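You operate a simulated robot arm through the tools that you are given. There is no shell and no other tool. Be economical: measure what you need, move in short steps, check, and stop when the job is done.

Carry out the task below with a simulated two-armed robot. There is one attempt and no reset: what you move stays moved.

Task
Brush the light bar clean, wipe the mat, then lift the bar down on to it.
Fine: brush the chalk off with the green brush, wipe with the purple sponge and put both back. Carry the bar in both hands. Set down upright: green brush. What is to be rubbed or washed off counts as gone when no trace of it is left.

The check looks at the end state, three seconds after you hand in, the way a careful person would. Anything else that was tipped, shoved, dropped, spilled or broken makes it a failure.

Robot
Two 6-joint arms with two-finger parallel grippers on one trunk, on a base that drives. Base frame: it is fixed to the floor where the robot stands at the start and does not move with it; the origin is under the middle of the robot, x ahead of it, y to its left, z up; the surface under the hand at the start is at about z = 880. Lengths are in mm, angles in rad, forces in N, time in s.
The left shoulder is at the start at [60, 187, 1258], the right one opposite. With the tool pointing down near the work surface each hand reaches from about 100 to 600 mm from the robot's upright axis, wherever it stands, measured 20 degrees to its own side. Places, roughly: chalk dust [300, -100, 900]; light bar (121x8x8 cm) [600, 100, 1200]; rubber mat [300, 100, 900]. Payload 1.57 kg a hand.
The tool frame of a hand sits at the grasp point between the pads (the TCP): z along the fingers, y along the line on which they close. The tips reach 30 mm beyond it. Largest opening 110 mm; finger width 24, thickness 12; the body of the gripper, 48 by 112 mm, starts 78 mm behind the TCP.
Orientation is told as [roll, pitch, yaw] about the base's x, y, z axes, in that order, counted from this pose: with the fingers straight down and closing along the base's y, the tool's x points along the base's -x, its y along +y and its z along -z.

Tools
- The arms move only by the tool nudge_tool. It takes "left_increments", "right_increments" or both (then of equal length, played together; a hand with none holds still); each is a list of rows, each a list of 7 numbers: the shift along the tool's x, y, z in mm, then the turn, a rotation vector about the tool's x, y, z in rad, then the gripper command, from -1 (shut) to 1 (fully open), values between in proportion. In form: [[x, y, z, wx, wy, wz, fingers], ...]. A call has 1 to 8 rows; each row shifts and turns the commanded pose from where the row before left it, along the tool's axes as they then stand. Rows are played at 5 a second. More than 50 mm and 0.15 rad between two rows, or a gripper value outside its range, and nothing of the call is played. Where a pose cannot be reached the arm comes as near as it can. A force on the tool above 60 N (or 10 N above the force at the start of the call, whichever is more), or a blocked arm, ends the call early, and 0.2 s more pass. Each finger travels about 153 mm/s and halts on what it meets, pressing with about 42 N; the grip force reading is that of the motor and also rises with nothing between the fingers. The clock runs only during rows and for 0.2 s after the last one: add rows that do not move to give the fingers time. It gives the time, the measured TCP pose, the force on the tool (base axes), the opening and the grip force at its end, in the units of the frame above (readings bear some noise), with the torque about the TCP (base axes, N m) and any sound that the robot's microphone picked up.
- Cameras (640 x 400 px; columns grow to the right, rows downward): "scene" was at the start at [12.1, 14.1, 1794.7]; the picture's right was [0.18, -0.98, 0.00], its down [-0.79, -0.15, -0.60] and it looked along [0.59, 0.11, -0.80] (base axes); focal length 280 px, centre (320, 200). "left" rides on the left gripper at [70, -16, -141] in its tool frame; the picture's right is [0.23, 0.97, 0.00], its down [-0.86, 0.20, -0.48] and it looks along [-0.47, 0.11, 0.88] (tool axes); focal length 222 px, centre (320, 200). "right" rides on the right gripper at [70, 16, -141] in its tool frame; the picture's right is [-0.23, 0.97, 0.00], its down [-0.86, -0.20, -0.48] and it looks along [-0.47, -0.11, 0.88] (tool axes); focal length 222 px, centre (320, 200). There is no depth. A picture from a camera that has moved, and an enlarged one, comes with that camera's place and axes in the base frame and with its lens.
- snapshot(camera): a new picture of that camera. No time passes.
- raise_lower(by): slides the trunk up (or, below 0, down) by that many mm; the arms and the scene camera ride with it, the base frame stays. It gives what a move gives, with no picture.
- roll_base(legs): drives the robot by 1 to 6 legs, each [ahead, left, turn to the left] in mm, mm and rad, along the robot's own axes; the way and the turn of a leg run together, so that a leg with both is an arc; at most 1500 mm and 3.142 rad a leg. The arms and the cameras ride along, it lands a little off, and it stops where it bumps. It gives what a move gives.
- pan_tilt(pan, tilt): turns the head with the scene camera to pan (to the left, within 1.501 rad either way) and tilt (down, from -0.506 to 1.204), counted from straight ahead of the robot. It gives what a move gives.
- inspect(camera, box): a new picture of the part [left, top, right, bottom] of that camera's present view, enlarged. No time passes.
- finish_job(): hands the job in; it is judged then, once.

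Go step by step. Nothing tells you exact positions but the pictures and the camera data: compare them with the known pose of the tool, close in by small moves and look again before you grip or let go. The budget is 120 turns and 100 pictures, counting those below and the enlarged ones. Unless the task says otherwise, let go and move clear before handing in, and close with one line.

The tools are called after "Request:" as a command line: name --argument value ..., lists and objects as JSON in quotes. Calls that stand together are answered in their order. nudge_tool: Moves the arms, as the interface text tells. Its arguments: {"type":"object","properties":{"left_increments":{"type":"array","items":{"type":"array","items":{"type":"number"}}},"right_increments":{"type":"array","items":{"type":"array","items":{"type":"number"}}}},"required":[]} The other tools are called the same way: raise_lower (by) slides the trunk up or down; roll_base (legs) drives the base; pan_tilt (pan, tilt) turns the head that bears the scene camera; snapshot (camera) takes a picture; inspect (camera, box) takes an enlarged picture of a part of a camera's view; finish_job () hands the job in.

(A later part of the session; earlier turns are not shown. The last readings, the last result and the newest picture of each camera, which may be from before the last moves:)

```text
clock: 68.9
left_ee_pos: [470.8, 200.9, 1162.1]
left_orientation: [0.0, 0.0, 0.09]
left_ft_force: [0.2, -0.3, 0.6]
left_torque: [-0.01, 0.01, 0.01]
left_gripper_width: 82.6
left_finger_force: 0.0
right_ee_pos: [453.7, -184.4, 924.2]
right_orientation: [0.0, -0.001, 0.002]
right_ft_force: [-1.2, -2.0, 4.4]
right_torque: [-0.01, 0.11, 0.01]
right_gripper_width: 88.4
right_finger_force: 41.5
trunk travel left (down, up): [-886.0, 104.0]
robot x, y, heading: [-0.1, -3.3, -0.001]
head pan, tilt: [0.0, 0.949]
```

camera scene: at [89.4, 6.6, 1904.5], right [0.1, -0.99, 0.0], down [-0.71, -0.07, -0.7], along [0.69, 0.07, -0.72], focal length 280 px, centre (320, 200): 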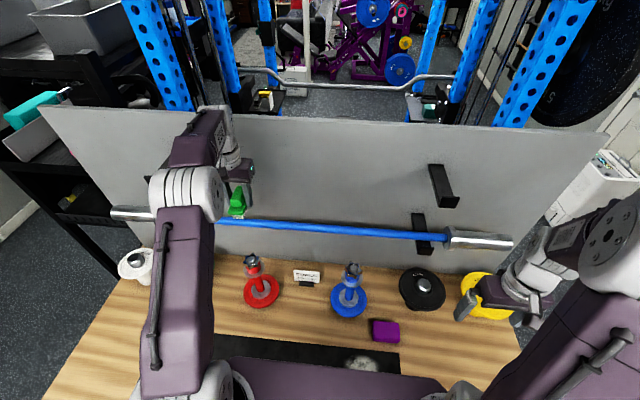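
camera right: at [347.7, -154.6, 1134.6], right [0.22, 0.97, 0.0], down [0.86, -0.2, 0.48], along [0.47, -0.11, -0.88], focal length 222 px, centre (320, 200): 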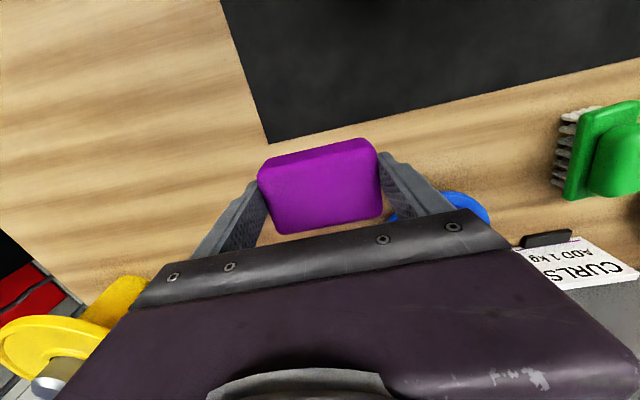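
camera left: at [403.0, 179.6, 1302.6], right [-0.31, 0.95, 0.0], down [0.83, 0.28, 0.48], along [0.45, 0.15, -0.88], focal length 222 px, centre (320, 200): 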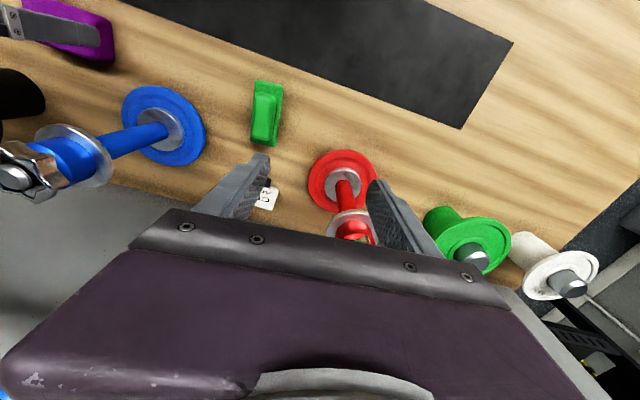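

Request:
nudge_tool --right_increments '[[0, 0, 0, 0, 0, 0, 0.6], [0, 0, 0, 0, 0, 0, 1], [0, 0, 0, 0, 0, 0, 1], [0, 0, -30, 0, 0, 0, 1], [0, 0, -45, 0, 0, 0, 1], [0, 0, -45, 0, 0, 0, 1], [0, 0, -45, 0, 0, 0, 1], [0, 0, -45, 0, 0, 0, 1]]'

Request:
raise_lower --by 100

Request:
snapshot --camera "right"

```text
clock: 70.7
left_ee_pos: [469.2, 202.1, 1163.2]
left_orientation: [0.0, 0.0, 0.091]
left_ft_force: [0.8, -0.5, 0.4]
left_torque: [0.02, -0.03, 0.01]
left_gripper_width: 82.6
left_finger_force: 0.1
right_ee_pos: [451.5, -184.1, 1132.0]
right_orientation: [0.0, 0.001, 0.004]
right_ft_force: [0.7, -0.1, -0.5]
right_torque: [0.02, 0.01, 0.01]
right_gripper_width: 110.1
right_finger_force: 0.0
trunk travel left (down, up): [-886.0, 104.0]
robot x, y, heading: [0.9, 0.1, -0.002]
head pan, tilt: [0.0, 0.949]
```

```text
clock: 72.1
left_ee_pos: [469.6, 202.4, 1261.5]
left_orientation: [0.0, 0.0, 0.091]
left_ft_force: [-0.3, 0.4, 0.0]
left_torque: [-0.02, 0.02, 0.0]
left_gripper_width: 82.6
left_finger_force: 0.1
right_ee_pos: [453.4, -185.5, 1231.6]
right_orientation: [0.001, -0.001, 0.002]
right_ft_force: [-0.4, 0.7, 0.1]
right_torque: [0.0, -0.02, -0.04]
right_gripper_width: 110.1
right_finger_force: 0.0
trunk travel left (down, up): [-986.0, 4.0]
robot x, y, heading: [-0.3, -2.3, 0.005]
head pan, tilt: [0.0, 0.949]
```

```text
46 pictures are left
camera right: at [382.9, -168.5, 1372.7], right [0.22, 0.97, 0.0], down [0.86, -0.2, 0.48], along [0.47, -0.11, -0.88], focal length 222 px, centre (320, 200)
```

right: 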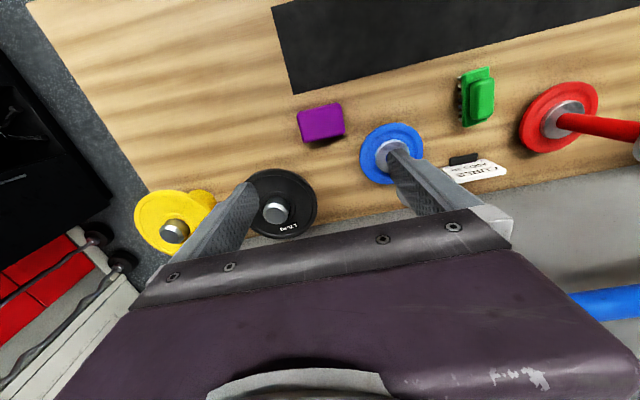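

Both tools are back. Next I turn both hands so the fingers close in the vertical plane across the bar (left yaw −90°, right yaw +90°).

Request:
nudge_tool --left_increments '[[0, 0, 0, 0, 0, 0.1385, 0.5], [0, 0, 0, 0, 0, 0.1385, 0.5], [0, 0, 0, 0, 0, 0.1385, 0.5], [0, 0, 0, 0, 0, 0.1385, 0.5], [0, 0, 0, 0, 0, 0.1385, 0.5], [0, 0, 0, 0, 0, 0.1385, 0.5]]' --right_increments '[[0, 0, 0, 0, 0, -0.1307, 0.5], [0, 0, 0, 0, 0, -0.1307, 0.5], [0, 0, 0, 0, 0, -0.1307, 0.5], [0, 0, 0, 0, 0, -0.1307, 0.5], [0, 0, 0, 0, 0, -0.1307, 0.5], [0, 0, 0, 0, 0, -0.1307, 0.5]]'

Request:
nudge_tool --left_increments '[[0, 0, 0, 0, 0, 0.1385, 0.5], [0, 0, 0, 0, 0, 0.1385, 0.5], [0, 0, 0, 0, 0, 0.1385, 0.5], [0, 0, 0, 0, 0, 0.1385, 0.5], [0, 0, 0, 0, 0, 0.1385, 0.5], [0, 0, 0, 0, 0, 0.1385, 0.5]]' --right_increments '[[0, 0, 0, 0, 0, -0.1307, 0.5], [0, 0, 0, 0, 0, -0.1307, 0.5], [0, 0, 0, 0, 0, -0.1307, 0.5], [0, 0, 0, 0, 0, -0.1307, 0.5], [0, 0, 0, 0, 0, -0.1307, 0.5], [0, 0, 0, 0, 0, -0.1307, 0.5]]'

```text
clock: 73.5
left_ee_pos: [472.7, 201.9, 1261.4]
left_orientation: [0.0, 0.0, -0.744]
left_ft_force: [-0.1, -0.2, 0.6]
left_torque: [0.0, -0.02, -0.02]
left_gripper_width: 82.6
left_finger_force: 0.0
right_ee_pos: [452.2, -184.6, 1229.5]
right_orientation: [0.001, 0.0, 0.79]
right_ft_force: [0.3, 0.0, 0.3]
right_torque: [-0.03, 0.04, 0.03]
right_gripper_width: 82.4
right_finger_force: 0.0
trunk travel left (down, up): [-986.0, 4.0]
robot x, y, heading: [3.4, -1.3, 0.001]
head pan, tilt: [0.0, 0.949]
```

```text
clock: 74.9
left_ee_pos: [470.3, 200.8, 1261.2]
left_orientation: [0.0, 0.0, -1.575]
left_ft_force: [0.9, -0.1, -0.2]
left_torque: [0.02, -0.04, 0.01]
left_gripper_width: 82.7
left_finger_force: 0.0
right_ee_pos: [454.4, -184.6, 1232.2]
right_orientation: [0.001, 0.0, 1.572]
right_ft_force: [0.7, 0.6, -0.3]
right_torque: [-0.02, -0.02, -0.03]
right_gripper_width: 82.6
right_finger_force: 0.1
trunk travel left (down, up): [-986.0, 4.0]
robot x, y, heading: [-0.8, -0.4, -0.001]
head pan, tilt: [0.0, 0.949]
```

Request:
nudge_tool --left_increments '[[16, 0, 0, -0.131, 0, 0, 0.2], [16, 0, 0, -0.131, 0, 0, 0.2], [16, 0, 0, -0.131, 0, 0, 0.2], [16, 0, 0, -0.131, 0, 0, 0.2], [16, 0, 0, -0.131, 0, 0, 0.2], [17, 0, 0, -0.131, 0, 0, 0.2]]' --right_increments '[[-20, 0, 0, 0.131, 0, 0, 0.2], [-20, 0, 0, 0.131, 0, 0, 0.2], [-20, 0, 0, 0.131, 0, 0, 0.2], [-20, 0, 0, 0.131, 0, 0, 0.2], [-20, 0, 0, 0.131, 0, 0, 0.2], [-23, 0, 0, 0.131, 0, 0, 0.2]]'

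Request:
snapshot --camera "left"

Request:
snapshot --camera "right"

Request:
snapshot --camera "scene"

```text
clock: 76.3
left_ee_pos: [533.5, 291.8, 1361.1]
left_orientation: [0.699, -0.008, -1.569]
left_ft_force: [0.1, 0.0, -0.4]
left_torque: [0.0, -0.01, 0.0]
left_gripper_width: 65.7
left_finger_force: 0.1
left hand out of reach, approached as far as the arm can: row 4, 5, 6
right_ee_pos: [443.8, -136.7, 1227.4]
right_orientation: [-0.389, 0.072, 1.546]
right_ft_force: [0.2, -0.5, 0.1]
right_torque: [0.0, 0.02, -0.04]
right_gripper_width: 66.0
right_finger_force: 0.1
right hand out of reach, approached as far as the arm can: row 3, 4, 5, 6
trunk travel left (down, up): [-986.0, 4.0]
robot x, y, heading: [-2.4, 3.1, -0.001]
head pan, tilt: [0.0, 0.949]
```

```text
45 pictures are left
camera left: at [431.8, 361.3, 1458.3], right [0.75, 0.23, 0.62], down [-0.15, -0.85, 0.5], along [0.65, -0.47, -0.6], focal length 222 px, centre (320, 200)
```

left: 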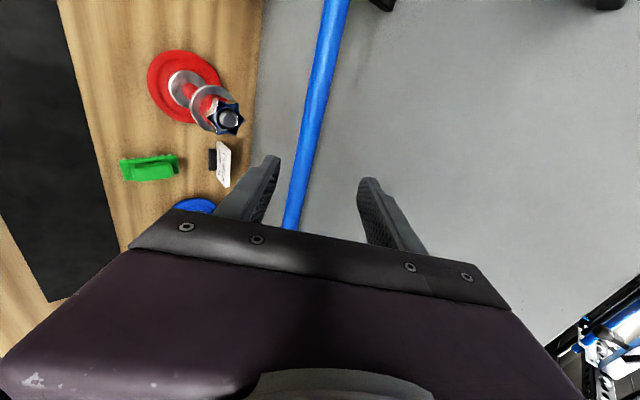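

```text
44 pictures are left
camera right: at [374.4, -195.8, 1356.8], right [-0.9, 0.22, -0.39], down [0.03, 0.89, 0.45], along [0.44, 0.4, -0.8], focal length 222 px, centre (320, 200)
```

right: 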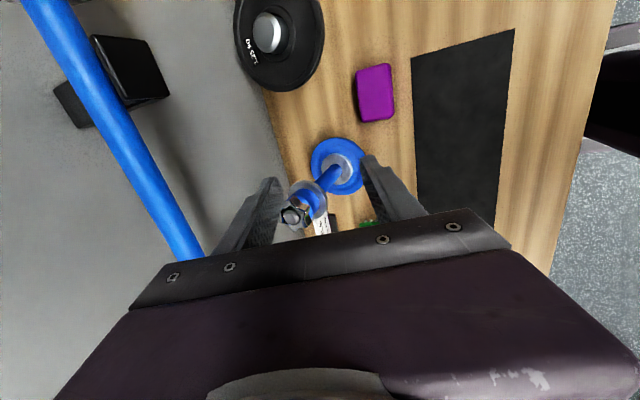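

```text
43 pictures are left
camera scene: at [10.3, 1.7, 1893.0], right [0.0, -1.0, 0.0], down [-0.81, 0.0, -0.58], along [0.58, 0.0, -0.81], focal length 280 px, centre (320, 200)
```

scene: 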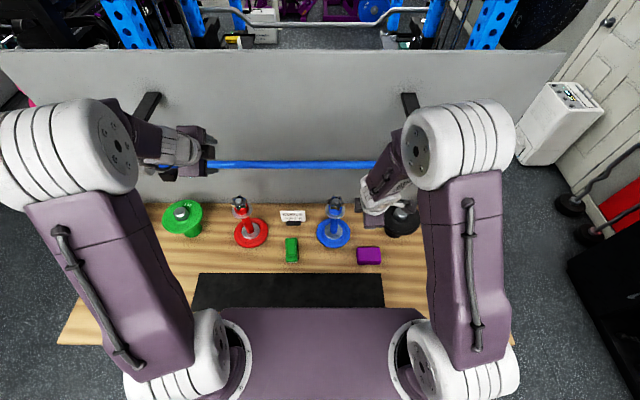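

The pitched pose wasn't reachable that close in; I'll extend both hands forward/up in the commanded frame and see how it settles.

Request:
nudge_tool --left_increments '[[0, 42, 14, 0, 0, 0, 0.2], [0, 0, 0, 0, 0, 0, 0.2]]' --right_increments '[[0, -42, 14, 0, 0, 0, 0.2], [0, 0, 0, 0, 0, 0, 0.2]]'

```text
clock: 76.9
left_ee_pos: [579.1, 289.5, 1378.9]
left_orientation: [0.728, -0.008, -1.575]
left_ft_force: [-1.0, -0.3, -0.4]
left_torque: [0.02, 0.01, -0.01]
left_gripper_width: 66.1
left_finger_force: 0.2
right_ee_pos: [492.5, -138.4, 1230.6]
right_orientation: [-0.389, 0.073, 1.543]
right_ft_force: [-0.7, -0.4, -0.1]
right_torque: [0.03, 0.0, -0.02]
right_gripper_width: 65.9
right_finger_force: 0.1
trunk travel left (down, up): [-986.0, 4.0]
robot x, y, heading: [3.6, 0.5, 0.001]
head pan, tilt: [0.0, 0.949]
```

Request:
nudge_tool --right_increments '[[0, 0, 0, 0.1, 0, 0, 0.2], [0, 0, 0, 0.1, 0, 0, 0.2], [0, 0, 0, 0.1, 0, 0, 0.2], [0, 0, 0, 0, 0, 0, 0.2]]'

```text
clock: 77.9
left_ee_pos: [575.9, 289.3, 1378.3]
left_orientation: [0.727, -0.007, -1.579]
left_ft_force: [-0.5, 0.2, -0.8]
left_torque: [-0.01, -0.02, 0.01]
left_gripper_width: 66.0
left_finger_force: 0.1
right_ee_pos: [490.5, -153.7, 1230.6]
right_orientation: [-0.591, 0.116, 1.525]
right_ft_force: [-0.8, -0.1, 0.2]
right_torque: [0.01, 0.03, 0.0]
right_gripper_width: 65.9
right_finger_force: 0.0
right hand out of reach, approached as far as the arm can: row 1, 2, 3
trunk travel left (down, up): [-986.0, 4.0]
robot x, y, heading: [-0.9, 2.2, 0.004]
head pan, tilt: [0.0, 0.949]
```

Reaching inward is the limit; with hands wider it works. I'll back the left hand off, move the right hand outward, then drive the robot ~119 mm left so it faces the bar's middle.

Request:
nudge_tool --left_increments '[[0, -25, -38, 0, 0, 0, 0.2], [0, 0, 0, 0, 0, 0, 0.2], [0, 0, 0, 0, 0, 0, 0.2], [0, 0, 0, 0, 0, 0, 0.2]]' --right_increments '[[45, 0, 0, 0, 0, 0, 0.2], [45, 0, 0, 0, 0, 0, 0.2], [0, 0, 0, 0, 0, 0, 0.2], [0, 0, 0, 0, 0, 0, 0.2]]'

Request:
roll_base --legs '[[0, 119, 0]]'

Request:
snapshot --camera "scene"

```text
clock: 78.9
left_ee_pos: [534.8, 293.2, 1390.3]
left_orientation: [0.727, -0.01, -1.573]
left_ft_force: [-0.8, 0.0, 0.2]
left_torque: [-0.01, -0.02, -0.02]
left_gripper_width: 66.2
left_finger_force: 0.1
right_ee_pos: [487.1, -241.2, 1242.7]
right_orientation: [-0.59, 0.124, 1.52]
right_ft_force: [-0.2, -0.2, -0.5]
right_torque: [-0.02, 0.02, -0.02]
right_gripper_width: 66.0
right_finger_force: 0.1
trunk travel left (down, up): [-986.0, 4.0]
robot x, y, heading: [-1.0, -2.8, -0.003]
head pan, tilt: [0.0, 0.949]
```

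```text
clock: 80.1
left_ee_pos: [533.1, 404.7, 1391.7]
left_orientation: [0.726, 0.0, -1.573]
left_ft_force: [-0.5, 0.5, -0.6]
left_torque: [0.09, 0.01, 0.03]
left_gripper_width: 66.1
left_finger_force: 0.0
right_ee_pos: [488.4, -131.3, 1241.2]
right_orientation: [-0.586, 0.119, 1.522]
right_ft_force: [-0.1, -1.0, -0.5]
right_torque: [0.04, -0.02, 0.04]
right_gripper_width: 66.0
right_finger_force: 0.0
trunk travel left (down, up): [-986.0, 4.0]
robot x, y, heading: [-1.4, 115.5, 0.004]
head pan, tilt: [0.0, 0.949]
```

```text
42 pictures are left
camera scene: at [12.3, 109.3, 1893.0], right [0.0, -1.0, 0.0], down [-0.81, 0.0, -0.58], along [0.58, 0.01, -0.81], focal length 280 px, centre (320, 200)
```

scene: 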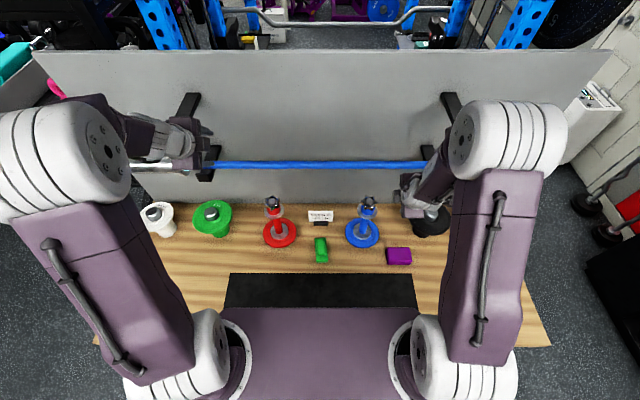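

Request:
nudge_tool --left_increments '[[-12, -15, 24, 0, 0, 0, 0.2], [-12, -15, 24, 0, 0, 0, 0.2], [-12, -15, 24, 0, 0, 0, 0.2], [0, 0, 0, -0.058, 0, 0, 0.2], [0, 0, 0, 0, 0, 0, 0.2]]' --right_increments '[[0, -31, -20, 0, 0, 0, 0.2], [0, -31, -20, 0, 0, 0, 0.2], [0, 0, 0, 0.1, -0.063, 0.0125, 0.2], [0, 0, 0, 0.1, -0.063, 0.0125, 0.2], [0, 0, 0, 0, 0, 0, 0.2]]'

Request:
snapshot --camera "left"

Request:
snapshot --camera "right"

```text
clock: 81.3
left_ee_pos: [590.0, 372.6, 1366.9]
left_orientation: [0.77, -0.006, -1.572]
left_ft_force: [0.1, -0.4, -0.3]
left_torque: [0.03, 0.01, 0.0]
left_gripper_width: 65.6
left_finger_force: 0.2
left hand out of reach, approached as far as the arm can: row 1, 2, 3, 4
right_ee_pos: [520.1, -119.4, 1315.0]
right_orientation: [-0.665, 0.116, 1.516]
right_ft_force: [-0.1, 0.0, -0.5]
right_torque: [0.04, 0.0, 0.03]
right_gripper_width: 66.1
right_finger_force: 0.0
right hand out of reach, approached as far as the arm can: row 3, 4
trunk travel left (down, up): [-986.0, 4.0]
robot x, y, heading: [-1.2, 117.2, 0.01]
head pan, tilt: [0.0, 0.949]
```

```text
41 pictures are left
camera left: at [480.6, 442.5, 1455.8], right [0.7, 0.23, 0.68], down [-0.19, -0.85, 0.49], along [0.69, -0.47, -0.55], focal length 222 px, centre (320, 200)
```

left: 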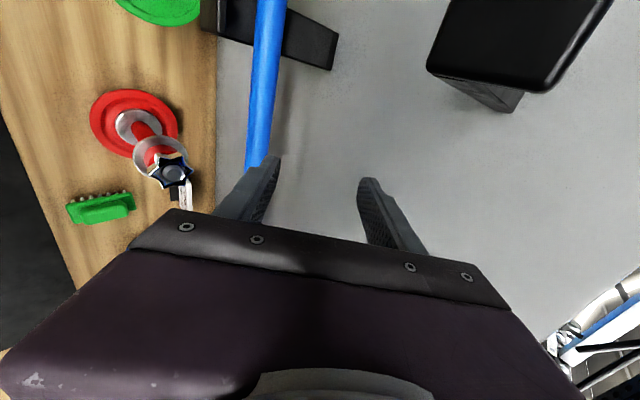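

```text
40 pictures are left
camera right: at [416.8, -170.7, 1424.1], right [-0.76, 0.2, -0.62], down [-0.09, 0.91, 0.4], along [0.65, 0.35, -0.67], focal length 222 px, centre (320, 200)
```

right: 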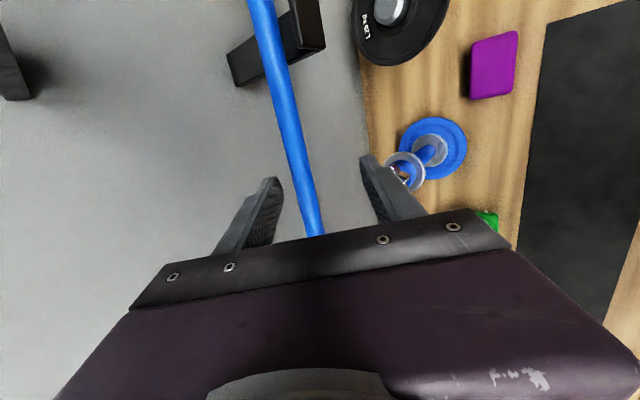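

The wrist can't tilt forward enough with the shoulders this high. I'll retract the left hand from over the bar and lower the trunk 150 mm.

Request:
nudge_tool --left_increments '[[0, -28, -24, 0, 0, 0, 0.2], [0, -28, -24, 0, 0, 0, 0.2], [0, 0, 0, 0, 0, 0, 0.2]]' --right_increments '[[0, 10, -10, 0, 0, 0, 0.2], [0, 10, -10, 0, 0, 0, 0.2], [0, 0, 0, 0, 0, 0, 0.2]]'

Request:
raise_lower --by -150

```text
clock: 82.1
left_ee_pos: [538.5, 369.6, 1400.4]
left_orientation: [0.773, -0.007, -1.57]
left_ft_force: [0.4, -0.2, 0.0]
left_torque: [-0.01, 0.03, 0.0]
left_gripper_width: 66.1
left_finger_force: 0.1
left hand out of reach, approached as far as the arm can: row 1, 2
right_ee_pos: [492.6, -116.7, 1318.4]
right_orientation: [-0.664, 0.118, 1.513]
right_ft_force: [-0.7, -0.2, 0.3]
right_torque: [0.01, 0.0, 0.04]
right_gripper_width: 65.8
right_finger_force: 0.1
trunk travel left (down, up): [-986.0, 4.0]
robot x, y, heading: [1.6, 117.1, 0.002]
head pan, tilt: [0.0, 0.949]
```

```text
clock: 83.8
left_ee_pos: [537.2, 368.8, 1249.9]
left_orientation: [0.776, -0.008, -1.571]
left_ft_force: [-1.2, 0.6, 0.4]
left_torque: [0.0, 0.01, 0.02]
left_gripper_width: 65.9
left_finger_force: 0.1
right_ee_pos: [491.3, -117.4, 1168.2]
right_orientation: [-0.664, 0.119, 1.515]
right_ft_force: [0.7, 0.0, 0.2]
right_torque: [-0.03, -0.03, -0.03]
right_gripper_width: 66.1
right_finger_force: 0.1
trunk travel left (down, up): [-836.0, 154.0]
robot x, y, heading: [1.5, 116.9, 0.012]
head pan, tilt: [0.0, 0.949]
```

Request:
nudge_tool --left_increments '[[0, 20, -20, 0, 0, 0, 0.2], [0, 20, -20, 0, 0, 0, 0.2], [0, 0, 0, 0, 0, 0, 0.2], [0, 0, 0, 0, 0, 0, 0.2], [0, 0, 0, 0, 0, 0, 0.2], [0, 0, 0, 0, 0, 0, 0.2]]' --right_increments '[[5, -33, -31, 0, 0, 0, 0.2], [5, -33, -31, 0, 0, 0, 0.2], [4, -33, -31, 0, 0, 0, 0.2], [0, 0, 0, 0.06, -0.064, 0.015, 0.2], [0, 0, 0, 0.06, -0.064, 0.015, 0.2], [0, 0, 0, 0, 0, 0, 0.2]]'

```text
clock: 85.2
left_ee_pos: [538.2, 369.7, 1306.8]
left_orientation: [0.775, -0.009, -1.571]
left_ft_force: [-0.5, 0.4, 0.4]
left_torque: [0.01, -0.01, 0.0]
left_gripper_width: 65.8
left_finger_force: 0.0
right_ee_pos: [509.7, -117.6, 1282.5]
right_orientation: [-0.767, 0.011, 1.573]
right_ft_force: [0.4, 0.2, -0.1]
right_torque: [0.02, 0.0, 0.0]
right_gripper_width: 66.3
right_finger_force: 0.1
right hand out of reach, approached as far as the arm can: row 1, 2
trunk travel left (down, up): [-836.0, 154.0]
robot x, y, heading: [-2.7, 119.5, 0.007]
head pan, tilt: [0.0, 0.949]
```

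Both hands are pitched ~45° now. Align the right hand with the 45° line to the bar and look.

Request:
nudge_tool --left_increments '[[0, 6, 0, -0.01, 0, 0, 0.3], [0, 0, 0, 0, 0, 0, 0.3], [0, 0, 0, 0, 0, 0, 0.3]]' --right_increments '[[7, -22, 0, 0.01, 0, 0, 0.3], [6, -22, 0, 0, 0, 0, 0.3], [0, 0, 0, 0, 0, 0, 0.3]]'

Request:
snapshot --camera "left"

Request:
snapshot --camera "right"

Request:
snapshot --camera "scene"

```text
clock: 86.0
left_ee_pos: [542.4, 369.7, 1310.9]
left_orientation: [0.786, -0.008, -1.57]
left_ft_force: [0.0, -0.1, -0.4]
left_torque: [0.0, 0.0, -0.01]
left_gripper_width: 71.3
left_finger_force: 0.1
right_ee_pos: [538.0, -134.0, 1314.5]
right_orientation: [-0.789, 0.003, 1.577]
right_ft_force: [0.2, -0.4, 0.0]
right_torque: [-0.02, -0.01, 0.0]
right_gripper_width: 71.3
right_finger_force: 0.1
trunk travel left (down, up): [-836.0, 154.0]
robot x, y, heading: [1.1, 119.5, 0.007]
head pan, tilt: [0.0, 0.949]
```

```text
39 pictures are left
camera left: at [431.6, 439.8, 1397.7], right [0.69, 0.23, 0.69], down [-0.2, -0.85, 0.49], along [0.7, -0.47, -0.54], focal length 222 px, centre (320, 200)
```

left: 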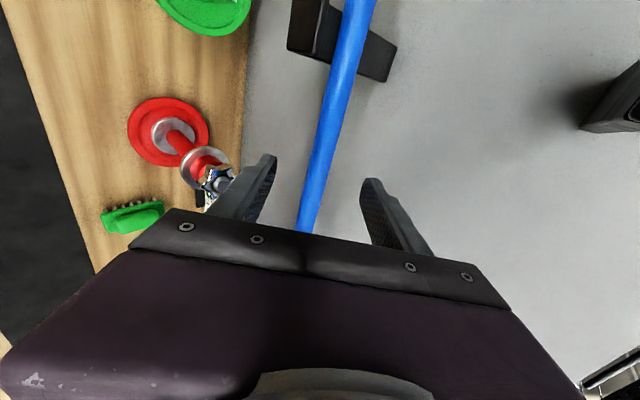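

```text
38 pictures are left
camera right: at [426.7, -203.8, 1402.6], right [-0.69, 0.22, -0.69], down [-0.21, 0.86, 0.48], along [0.7, 0.47, -0.54], focal length 222 px, centre (320, 200)
```

right: 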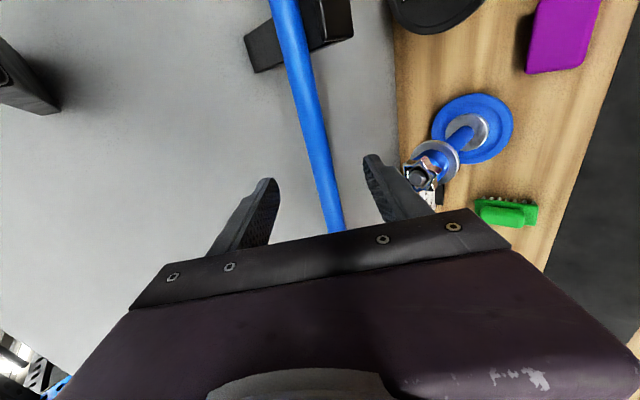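

```text
37 pictures are left
camera scene: at [10.9, 118.3, 1743.0], right [0.01, -1.0, 0.0], down [-0.81, 0.0, -0.58], along [0.58, 0.0, -0.81], focal length 280 px, centre (320, 200)
```

scene: 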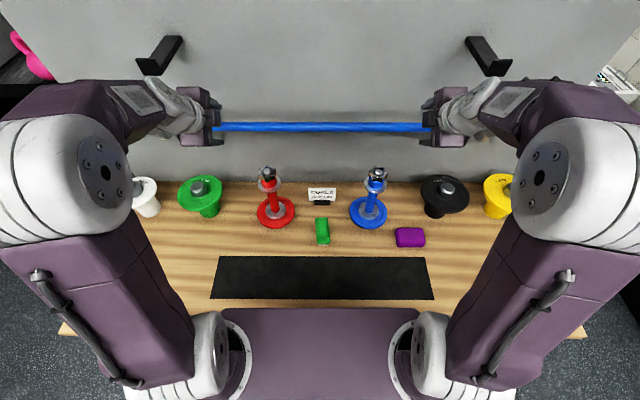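

Everything is lined up: bar axis at about (611, ·, 1244) lies midway between both pairs of fingers. Advance along the fingers in two stages.

Request:
nudge_tool --left_increments '[[0, 1, 20, 0, 0, 0, 0.3], [0, 0, 20, 0, 0, 0, 0.3], [0, 0, 20, 0, 0, 0, 0.3], [0, 0, 0, 0, 0, 0, 0.3]]' --right_increments '[[0, -1, 21, 0, 0, 0, 0.3], [0, 0, 22, 0, 0, 0, 0.3], [0, 0, 22, 0, 0, 0, 0.3], [0, 0, 0, 0, 0, 0, 0.3]]'

Request:
snapshot --camera "left"

Request:
snapshot --camera "right"

```text
clock: 87.0
left_ee_pos: [583.0, 368.6, 1267.9]
left_orientation: [0.786, -0.007, -1.569]
left_ft_force: [-0.4, -0.2, -0.1]
left_torque: [0.0, 0.0, 0.01]
left_gripper_width: 71.5
left_finger_force: 0.1
right_ee_pos: [586.4, -132.8, 1270.0]
right_orientation: [-0.794, 0.002, 1.578]
right_ft_force: [0.6, 0.3, -0.5]
right_torque: [0.03, 0.01, 0.02]
right_gripper_width: 71.5
right_finger_force: 0.1
trunk travel left (down, up): [-836.0, 154.0]
robot x, y, heading: [-3.2, 118.0, 0.006]
head pan, tilt: [0.0, 0.949]
```

```text
36 pictures are left
camera left: at [472.5, 438.7, 1355.5], right [0.69, 0.23, 0.69], down [-0.2, -0.85, 0.49], along [0.7, -0.47, -0.54], focal length 222 px, centre (320, 200)
```

left: 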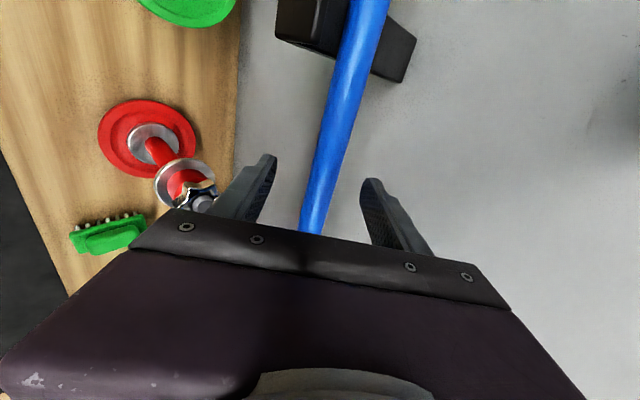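

```text
35 pictures are left
camera right: at [474.6, -202.2, 1357.3], right [-0.69, 0.22, -0.69], down [-0.21, 0.85, 0.48], along [0.7, 0.47, -0.54], focal length 222 px, centre (320, 200)
```

right: 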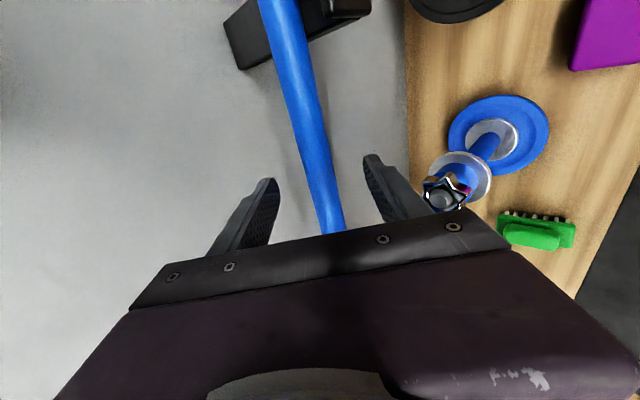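

Request:
nudge_tool --left_increments '[[0, 2, 15, 0, 0, 0, 0.3], [0, 1, 15, 0, 0, 0, 0.3], [0, 0, 0, 0, 0, 0, 0.3]]' --right_increments '[[0, 0, 14, 0, 0, 0, 0.3], [0, 0, 14, 0, 0, 0, 0.3], [0, 0, 0, 0, 0, 0, 0.3]]'

Request:
nudge_tool --left_increments '[[0, 0, 0, 0, 0, 0, 0.0], [0, 0, 0, 0, 0, 0, -0.2], [0, 0, 0, 0, 0, 0, -0.35], [0, 0, 0, 0, 0, 0, -0.35]]' --right_increments '[[0, 0, 0, 0, 0, 0, 0.0], [0, 0, 0, 0, 0, 0, -0.2], [0, 0, 0, 0, 0, 0, -0.35], [0, 0, 0, 0, 0, 0, -0.35]]'

Request:
inspect --camera "left" --box '[200, 80, 440, 260]'

Request:
inspect --camera "right" --box '[200, 80, 440, 260]'

```text
clock: 87.8
left_ee_pos: [606.1, 369.4, 1249.1]
left_orientation: [0.784, -0.007, -1.57]
left_ft_force: [-0.1, 0.1, 0.8]
left_torque: [-0.05, -0.02, 0.02]
left_gripper_width: 71.5
left_finger_force: 0.0
right_ee_pos: [604.9, -132.1, 1250.6]
right_orientation: [-0.793, 0.002, 1.579]
right_ft_force: [0.3, 0.0, 0.6]
right_torque: [-0.03, 0.0, -0.01]
right_gripper_width: 71.4
right_finger_force: 0.0
trunk travel left (down, up): [-836.0, 154.0]
robot x, y, heading: [2.5, 120.4, 0.007]
head pan, tilt: [0.0, 0.949]
```

```text
clock: 88.8
left_ee_pos: [607.0, 370.1, 1248.4]
left_orientation: [0.784, -0.006, -1.571]
left_ft_force: [-1.2, -0.6, -0.1]
left_torque: [-0.03, 0.01, 0.01]
left_gripper_width: 35.7
left_finger_force: 0.1
right_ee_pos: [606.1, -131.6, 1249.4]
right_orientation: [-0.789, 0.001, 1.577]
right_ft_force: [0.1, -0.3, 0.0]
right_torque: [0.01, -0.02, 0.0]
right_gripper_width: 35.6
right_finger_force: 0.0
trunk travel left (down, up): [-836.0, 154.0]
robot x, y, heading: [-1.7, 114.7, 0.007]
head pan, tilt: [0.0, 0.949]
```

```text
2.22 times, centred on (320, 170) of left
camera zoom: at [496.6, 439.1, 1336.7], right [0.69, 0.23, 0.69], down [-0.2, -0.85, 0.49], along [0.7, -0.47, -0.54], focal length 494 px, centre (320, 267)
```

zoom: 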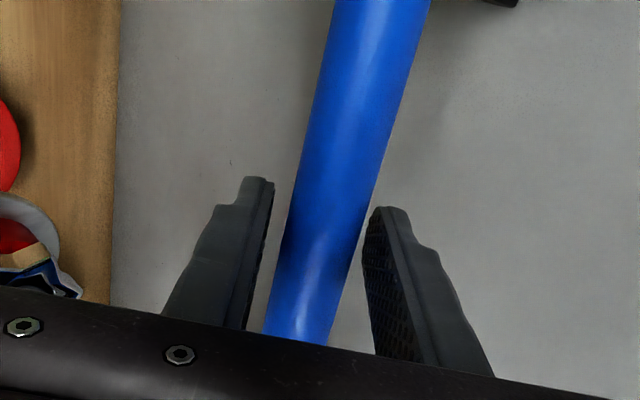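

```text
2.22 times, centred on (320, 170) of right
camera zoom: at [494.1, -201.7, 1337.6], right [-0.69, 0.22, -0.69], down [-0.21, 0.86, 0.48], along [0.7, 0.47, -0.54], focal length 494 px, centre (320, 267)
```

zoom: 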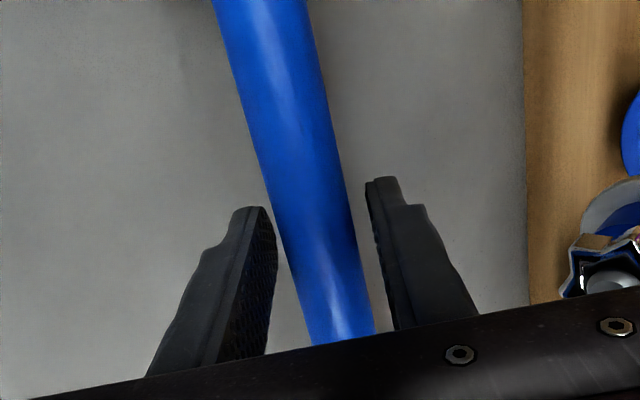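

Centred. Close both.

Request:
nudge_tool --left_increments '[[0, 0, 0, 0, 0, 0, -0.6], [0, 0, 0, 0, 0, 0, -0.9], [0, 0, 0, 0, 0, 0, -0.9], [0, 0, 0, 0, 0, 0, -0.9]]' --right_increments '[[0, 0, 0, 0, 0, 0, -0.6], [0, 0, 0, 0, 0, 0, -0.9], [0, 0, 0, 0, 0, 0, -0.9], [0, 0, 0, 0, 0, 0, -0.9]]'

```text
clock: 89.8
left_ee_pos: [606.6, 369.0, 1249.2]
left_orientation: [0.783, -0.008, -1.573]
left_ft_force: [-1.9, -0.7, 1.0]
left_torque: [0.31, -0.01, -0.28]
left_gripper_width: 24.5
left_finger_force: 36.9
right_ee_pos: [605.7, -131.5, 1249.7]
right_orientation: [-0.792, 0.002, 1.576]
right_ft_force: [3.2, -0.2, 1.6]
right_torque: [0.41, -0.04, -0.32]
right_gripper_width: 24.7
right_finger_force: 35.9
trunk travel left (down, up): [-836.0, 154.0]
robot x, y, heading: [-3.6, 118.5, 0.003]
head pan, tilt: [0.0, 0.949]
```

Both hold the bar (≈24.6 mm). Lift with the trunk, in two stages.

Request:
raise_lower --by 15

Request:
snapshot --camera "scene"

```text
clock: 90.5
left_ee_pos: [608.9, 368.8, 1262.3]
left_orientation: [0.779, -0.01, -1.572]
left_ft_force: [-1.3, 3.8, -12.6]
left_torque: [-0.39, 0.15, -0.99]
left_gripper_width: 24.5
left_finger_force: 36.6
right_ee_pos: [606.8, -131.6, 1263.8]
right_orientation: [-0.789, 0.001, 1.577]
right_ft_force: [1.8, -5.4, -9.7]
right_torque: [0.96, 0.04, 0.29]
right_gripper_width: 24.8
right_finger_force: 36.3
trunk travel left (down, up): [-851.0, 139.0]
robot x, y, heading: [-3.0, 118.0, 0.007]
head pan, tilt: [0.0, 0.949]
```

```text
32 pictures are left
camera scene: at [14.3, 117.8, 1757.9], right [0.01, -1.0, 0.0], down [-0.81, 0.0, -0.58], along [0.58, 0.0, -0.81], focal length 280 px, centre (320, 200)
```

scene: 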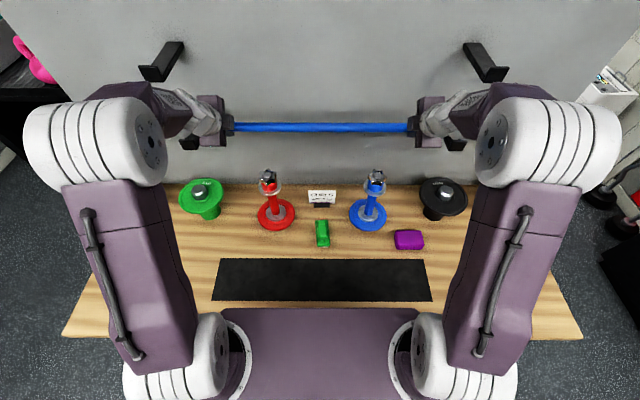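

Request:
raise_lower --by 45

Request:
inspect --camera "scene" --box '[100, 60, 540, 200]'

Request:
snapshot --camera "left"

Request:
snapshot --camera "right"

```text
clock: 91.3
left_ee_pos: [610.9, 368.6, 1307.3]
left_orientation: [0.782, -0.007, -1.571]
left_ft_force: [-1.3, 3.2, -11.3]
left_torque: [0.26, 0.09, -0.21]
left_gripper_width: 24.8
left_finger_force: 36.5
right_ee_pos: [609.4, -131.1, 1307.6]
right_orientation: [-0.789, 0.001, 1.576]
right_ft_force: [1.8, -2.9, -10.8]
right_torque: [0.24, 0.07, -0.45]
right_gripper_width: 24.7
right_finger_force: 35.9
trunk travel left (down, up): [-896.0, 94.0]
robot x, y, heading: [-0.8, 117.2, 0.002]
head pan, tilt: [0.0, 0.949]
```

```text
1.45 times, centred on (320, 130) of scene
camera zoom: at [16.7, 117.8, 1802.9], right [0.01, -1.0, 0.0], down [-0.81, 0.0, -0.58], along [0.58, 0.0, -0.81], focal length 406 px, centre (320, 302)
```

zoom: 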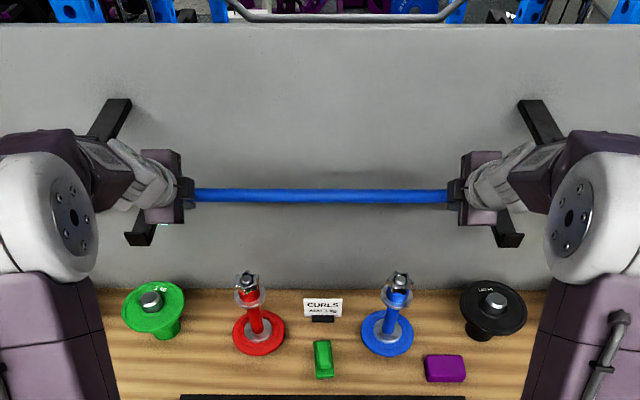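

```text
30 pictures are left
camera left: at [500.2, 439.0, 1395.1], right [0.69, 0.23, 0.68], down [-0.2, -0.85, 0.49], along [0.7, -0.47, -0.54], focal length 222 px, centre (320, 200)
```

left: 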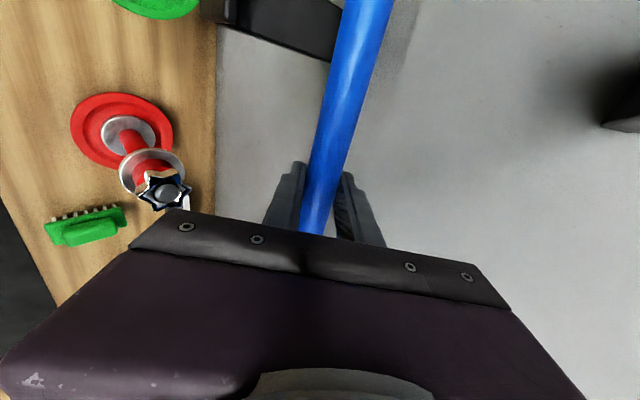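

```text
29 pictures are left
camera right: at [497.7, -201.7, 1396.0], right [-0.69, 0.22, -0.69], down [-0.2, 0.86, 0.48], along [0.7, 0.47, -0.54], focal length 222 px, centre (320, 200)
```

right: 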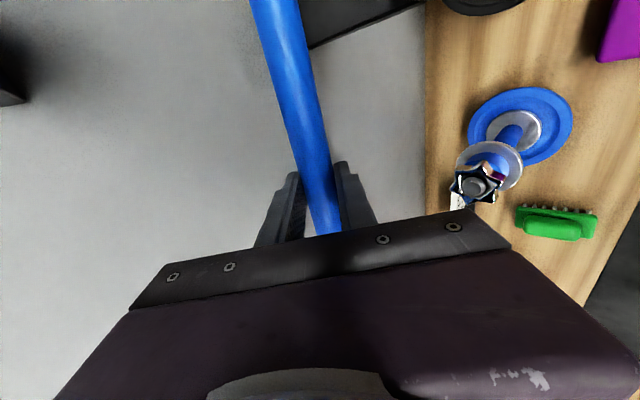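

Bar is clear of the hooks and level. Drive straight back ~284 mm so it comes over the mat's centre line (x≈328).

Request:
roll_base --legs '[[-100, 0, 0], [-184, 0, 0]]'

Request:
raise_lower --by -150

Request:
snapshot --camera "scene"

```text
clock: 93.6
left_ee_pos: [325.7, 364.7, 1305.8]
left_orientation: [0.779, -0.008, -1.575]
left_ft_force: [-0.2, 3.2, -12.8]
left_torque: [0.16, 0.09, -0.35]
left_gripper_width: 24.8
left_finger_force: 36.1
right_ee_pos: [323.0, -135.9, 1305.5]
right_orientation: [-0.786, 0.002, 1.574]
right_ft_force: [1.8, -3.6, -11.1]
right_torque: [0.47, 0.07, -0.17]
right_gripper_width: 24.7
right_finger_force: 36.1
trunk travel left (down, up): [-896.0, 94.0]
robot x, y, heading: [-292.9, 116.8, -0.006]
head pan, tilt: [0.0, 0.949]
```

```text
clock: 95.4
left_ee_pos: [322.0, 365.1, 1156.8]
left_orientation: [0.781, -0.008, -1.575]
left_ft_force: [-1.3, 2.1, -12.3]
left_torque: [0.39, 0.12, -0.22]
left_gripper_width: 24.5
left_finger_force: 36.3
right_ee_pos: [318.2, -135.7, 1157.4]
right_orientation: [-0.788, 0.001, 1.573]
right_ft_force: [1.2, -1.9, -9.6]
right_torque: [0.23, 0.02, -0.46]
right_gripper_width: 25.0
right_finger_force: 36.3
trunk travel left (down, up): [-746.0, 244.0]
robot x, y, heading: [-287.7, 117.4, -0.0]
head pan, tilt: [0.0, 0.949]
```

```text
28 pictures are left
camera scene: at [-273.4, 116.4, 1653.0], right [0.0, -1.0, 0.0], down [-0.81, 0.0, -0.58], along [0.58, 0.0, -0.81], focal length 280 px, centre (320, 200)
```

scene: 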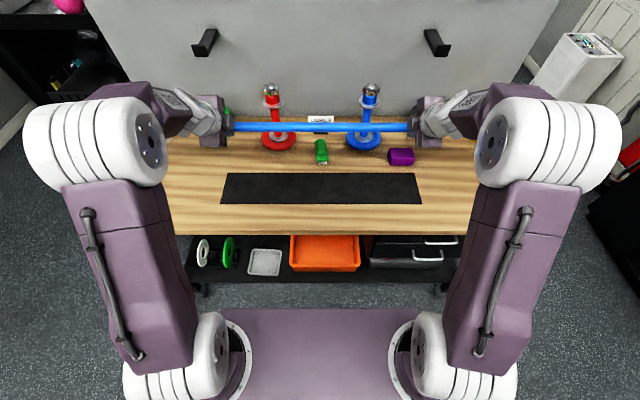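

Level over the mat (bar x≈325, mat 263–399). Lower most of the way, then slowly.

Request:
raise_lower --by -190

Request:
snapshot --camera "left"

Request:
snapshot --camera "right"

Request:
snapshot --camera "scene"

```text
clock: 97.5
left_ee_pos: [319.6, 363.9, 967.2]
left_orientation: [0.78, -0.008, -1.577]
left_ft_force: [-1.0, 1.3, -13.2]
left_torque: [0.24, 0.09, -0.2]
left_gripper_width: 24.8
left_finger_force: 36.3
right_ee_pos: [318.6, -137.2, 967.9]
right_orientation: [-0.788, 0.001, 1.575]
right_ft_force: [1.4, -3.0, -10.6]
right_torque: [0.34, 0.08, -0.25]
right_gripper_width: 24.7
right_finger_force: 36.6
trunk travel left (down, up): [-556.0, 434.0]
robot x, y, heading: [-290.2, 114.8, -0.001]
head pan, tilt: [0.0, 0.949]
```

```text
27 pictures are left
camera left: at [211.2, 435.4, 1055.2], right [0.69, 0.23, 0.68], down [-0.2, -0.85, 0.49], along [0.69, -0.47, -0.54], focal length 222 px, centre (320, 200)
```

left: 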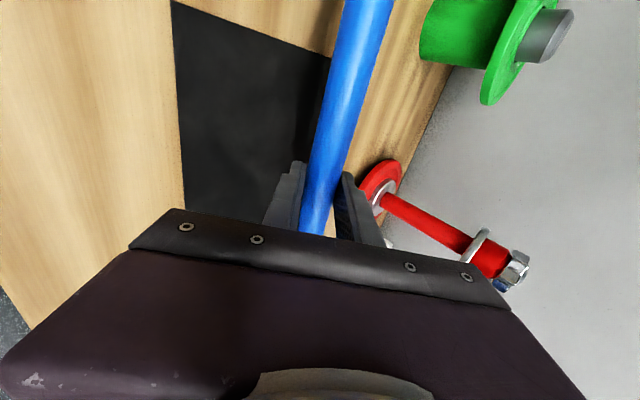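

```text
26 pictures are left
camera right: at [205.7, -205.4, 1056.1], right [-0.69, 0.22, -0.69], down [-0.2, 0.86, 0.48], along [0.7, 0.47, -0.54], focal length 222 px, centre (320, 200)
```

right: 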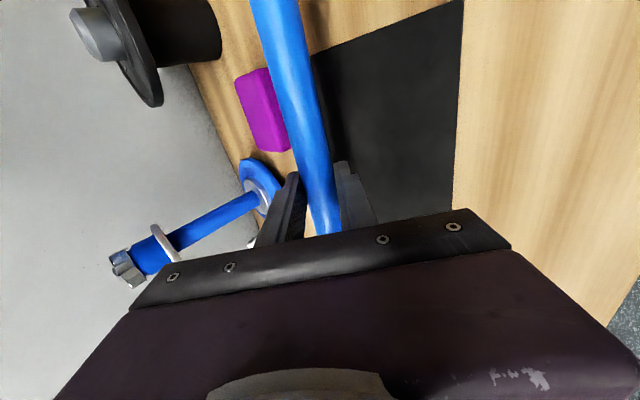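

```text
25 pictures are left
camera scene: at [-273.9, 116.5, 1463.0], right [0.0, -1.0, 0.0], down [-0.81, 0.0, -0.58], along [0.58, 0.0, -0.81], focal length 280 px, centre (320, 200)
```

scene: 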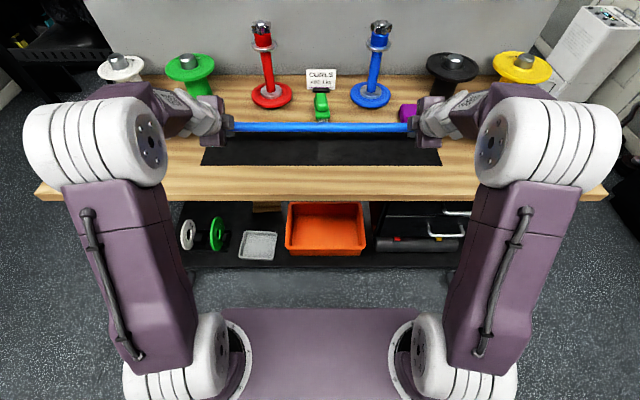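

Request:
raise_lower --by -30

Request:
raise_lower --by -7

Request:
raise_lower --by -3

```text
clock: 98.2
left_ee_pos: [320.6, 366.2, 937.7]
left_orientation: [0.782, -0.006, -1.576]
left_ft_force: [-1.4, 1.2, -12.1]
left_torque: [0.25, 0.08, -0.19]
left_gripper_width: 24.5
left_finger_force: 36.6
right_ee_pos: [317.7, -136.4, 939.0]
right_orientation: [-0.789, 0.002, 1.571]
right_ft_force: [0.2, -2.6, -10.3]
right_torque: [0.32, 0.05, -0.33]
right_gripper_width: 24.7
right_finger_force: 36.2
trunk travel left (down, up): [-526.0, 464.0]
robot x, y, heading: [-289.2, 113.5, 0.002]
head pan, tilt: [0.0, 0.949]
```

```text
clock: 98.8
left_ee_pos: [319.5, 365.5, 930.5]
left_orientation: [0.78, -0.008, -1.576]
left_ft_force: [-0.9, 1.9, -11.7]
left_torque: [0.26, 0.06, -0.22]
left_gripper_width: 24.8
left_finger_force: 36.3
right_ee_pos: [316.6, -134.2, 930.4]
right_orientation: [-0.789, 0.001, 1.573]
right_ft_force: [0.7, -2.5, -10.2]
right_torque: [0.26, 0.04, -0.38]
right_gripper_width: 24.9
right_finger_force: 36.2
trunk travel left (down, up): [-519.0, 471.0]
robot x, y, heading: [-293.1, 113.6, -0.003]
head pan, tilt: [0.0, 0.949]
```

```text
clock: 99.3
left_ee_pos: [321.0, 365.5, 927.4]
left_orientation: [0.779, -0.006, -1.575]
left_ft_force: [-0.3, 1.0, -11.9]
left_torque: [0.26, 0.09, -0.3]
left_gripper_width: 24.7
left_finger_force: 36.3
right_ee_pos: [318.3, -135.7, 928.9]
right_orientation: [-0.788, 0.001, 1.574]
right_ft_force: [1.6, -1.4, -10.6]
right_torque: [0.28, 0.06, -0.31]
right_gripper_width: 24.6
right_finger_force: 36.8
trunk travel left (down, up): [-516.0, 474.0]
robot x, y, heading: [-291.2, 114.7, 0.003]
head pan, tilt: [0.0, 0.949]
```

Request:
raise_lower --by -2

Request:
raise_lower --by -2

Request:
pan_tilt --pan 0.9 --tilt 0.7

Request:
snapshot --camera "scene"

```text
clock: 99.8
left_ee_pos: [319.7, 366.5, 924.9]
left_orientation: [0.781, -0.007, -1.575]
left_ft_force: [-1.4, 1.6, -12.3]
left_torque: [0.28, 0.07, -0.28]
left_gripper_width: 24.7
left_finger_force: 36.6
right_ee_pos: [317.9, -136.3, 925.8]
right_orientation: [-0.786, 0.0, 1.572]
right_ft_force: [1.2, -1.1, -10.2]
right_torque: [0.24, 0.08, -0.35]
right_gripper_width: 24.6
right_finger_force: 36.4
trunk travel left (down, up): [-514.0, 476.0]
robot x, y, heading: [-288.8, 118.9, 0.001]
head pan, tilt: [0.0, 0.949]
```

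```text
clock: 100.3
left_ee_pos: [321.1, 365.4, 923.0]
left_orientation: [0.78, -0.006, -1.577]
left_ft_force: [-1.1, 0.9, -10.7]
left_torque: [0.24, 0.13, -0.21]
left_gripper_width: 24.5
left_finger_force: 36.4
right_ee_pos: [317.2, -136.6, 924.2]
right_orientation: [-0.787, 0.002, 1.571]
right_ft_force: [1.4, -1.3, -10.2]
right_torque: [0.29, 0.04, -0.31]
right_gripper_width: 24.6
right_finger_force: 36.5
trunk travel left (down, up): [-512.0, 478.0]
robot x, y, heading: [-288.9, 116.3, 0.008]
head pan, tilt: [0.0, 0.949]
```

```text
clock: 101.5
left_ee_pos: [322.3, 364.7, 923.8]
left_orientation: [0.78, -0.007, -1.578]
left_ft_force: [-0.7, 0.6, -11.9]
left_torque: [0.28, 0.14, -0.21]
left_gripper_width: 24.8
left_finger_force: 36.1
right_ee_pos: [317.6, -136.0, 923.7]
right_orientation: [-0.788, 0.002, 1.574]
right_ft_force: [1.5, -1.4, -10.6]
right_torque: [0.29, 0.03, -0.32]
right_gripper_width: 24.6
right_finger_force: 36.6
trunk travel left (down, up): [-512.0, 478.0]
robot x, y, heading: [-293.1, 116.9, -0.001]
head pan, tilt: [0.901, 0.7]
```

```text
24 pictures are left
camera scene: at [-293.7, 183.0, 1438.8], right [0.78, -0.62, 0.0], down [-0.4, -0.5, -0.76], along [0.47, 0.6, -0.65], focal length 280 px, centre (320, 200)
```

scene: 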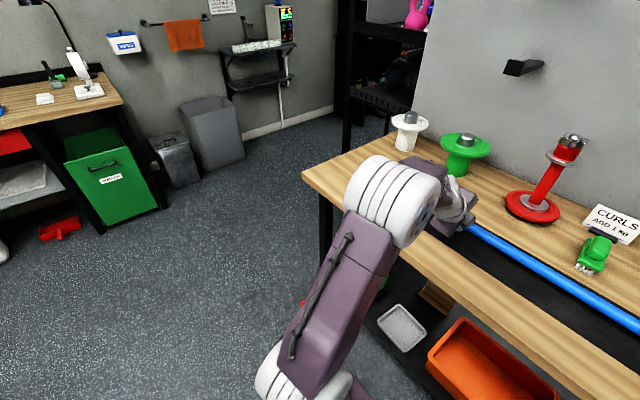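

Request:
raise_lower --by -1.5

Request:
raise_lower --by -1.5

Request:
inspect --camera "left" --box '[220, 120, 420, 260]'

```text
clock: 102.0
left_ee_pos: [320.5, 364.7, 922.9]
left_orientation: [0.784, -0.008, -1.576]
left_ft_force: [-0.5, 0.7, -8.1]
left_torque: [-0.17, -0.01, -0.59]
left_gripper_width: 24.7
left_finger_force: 36.7
right_ee_pos: [317.2, -135.8, 923.5]
right_orientation: [-0.79, 0.003, 1.574]
right_ft_force: [2.9, -1.7, -6.6]
right_torque: [0.59, -0.07, 0.02]
right_gripper_width: 24.8
right_finger_force: 36.2
trunk travel left (down, up): [-510.0, 480.0]
robot x, y, heading: [-293.4, 118.0, -0.0]
head pan, tilt: [0.901, 0.7]
```

```text
clock: 102.6
left_ee_pos: [319.5, 365.4, 923.6]
left_orientation: [0.784, -0.008, -1.575]
left_ft_force: [3.4, -3.2, -1.0]
left_torque: [-0.11, -0.24, -0.42]
left_gripper_width: 24.6
left_finger_force: 36.9
right_ee_pos: [317.4, -136.1, 922.7]
right_orientation: [-0.793, 0.003, 1.572]
right_ft_force: [6.6, 2.0, 2.1]
right_torque: [0.56, -0.27, -0.09]
right_gripper_width: 24.7
right_finger_force: 36.3
trunk travel left (down, up): [-509.0, 481.0]
robot x, y, heading: [-287.6, 116.7, 0.004]
head pan, tilt: [0.901, 0.7]
```

```text
2.86 times, centred on (320, 190) of left
camera zoom: at [210.3, 435.3, 1010.0], right [0.69, 0.23, 0.69], down [-0.2, -0.85, 0.49], along [0.7, -0.47, -0.54], focal length 635 px, centre (320, 229)
```

zoom: 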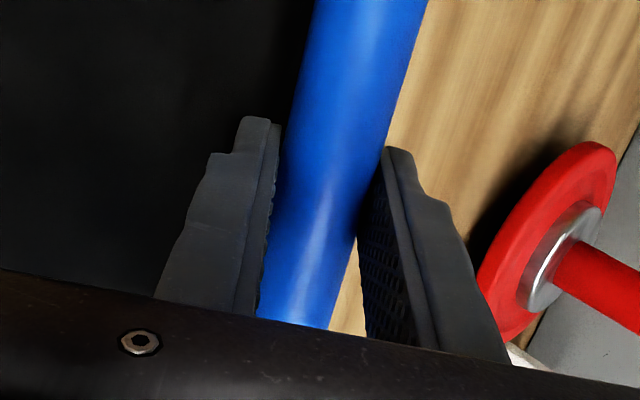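

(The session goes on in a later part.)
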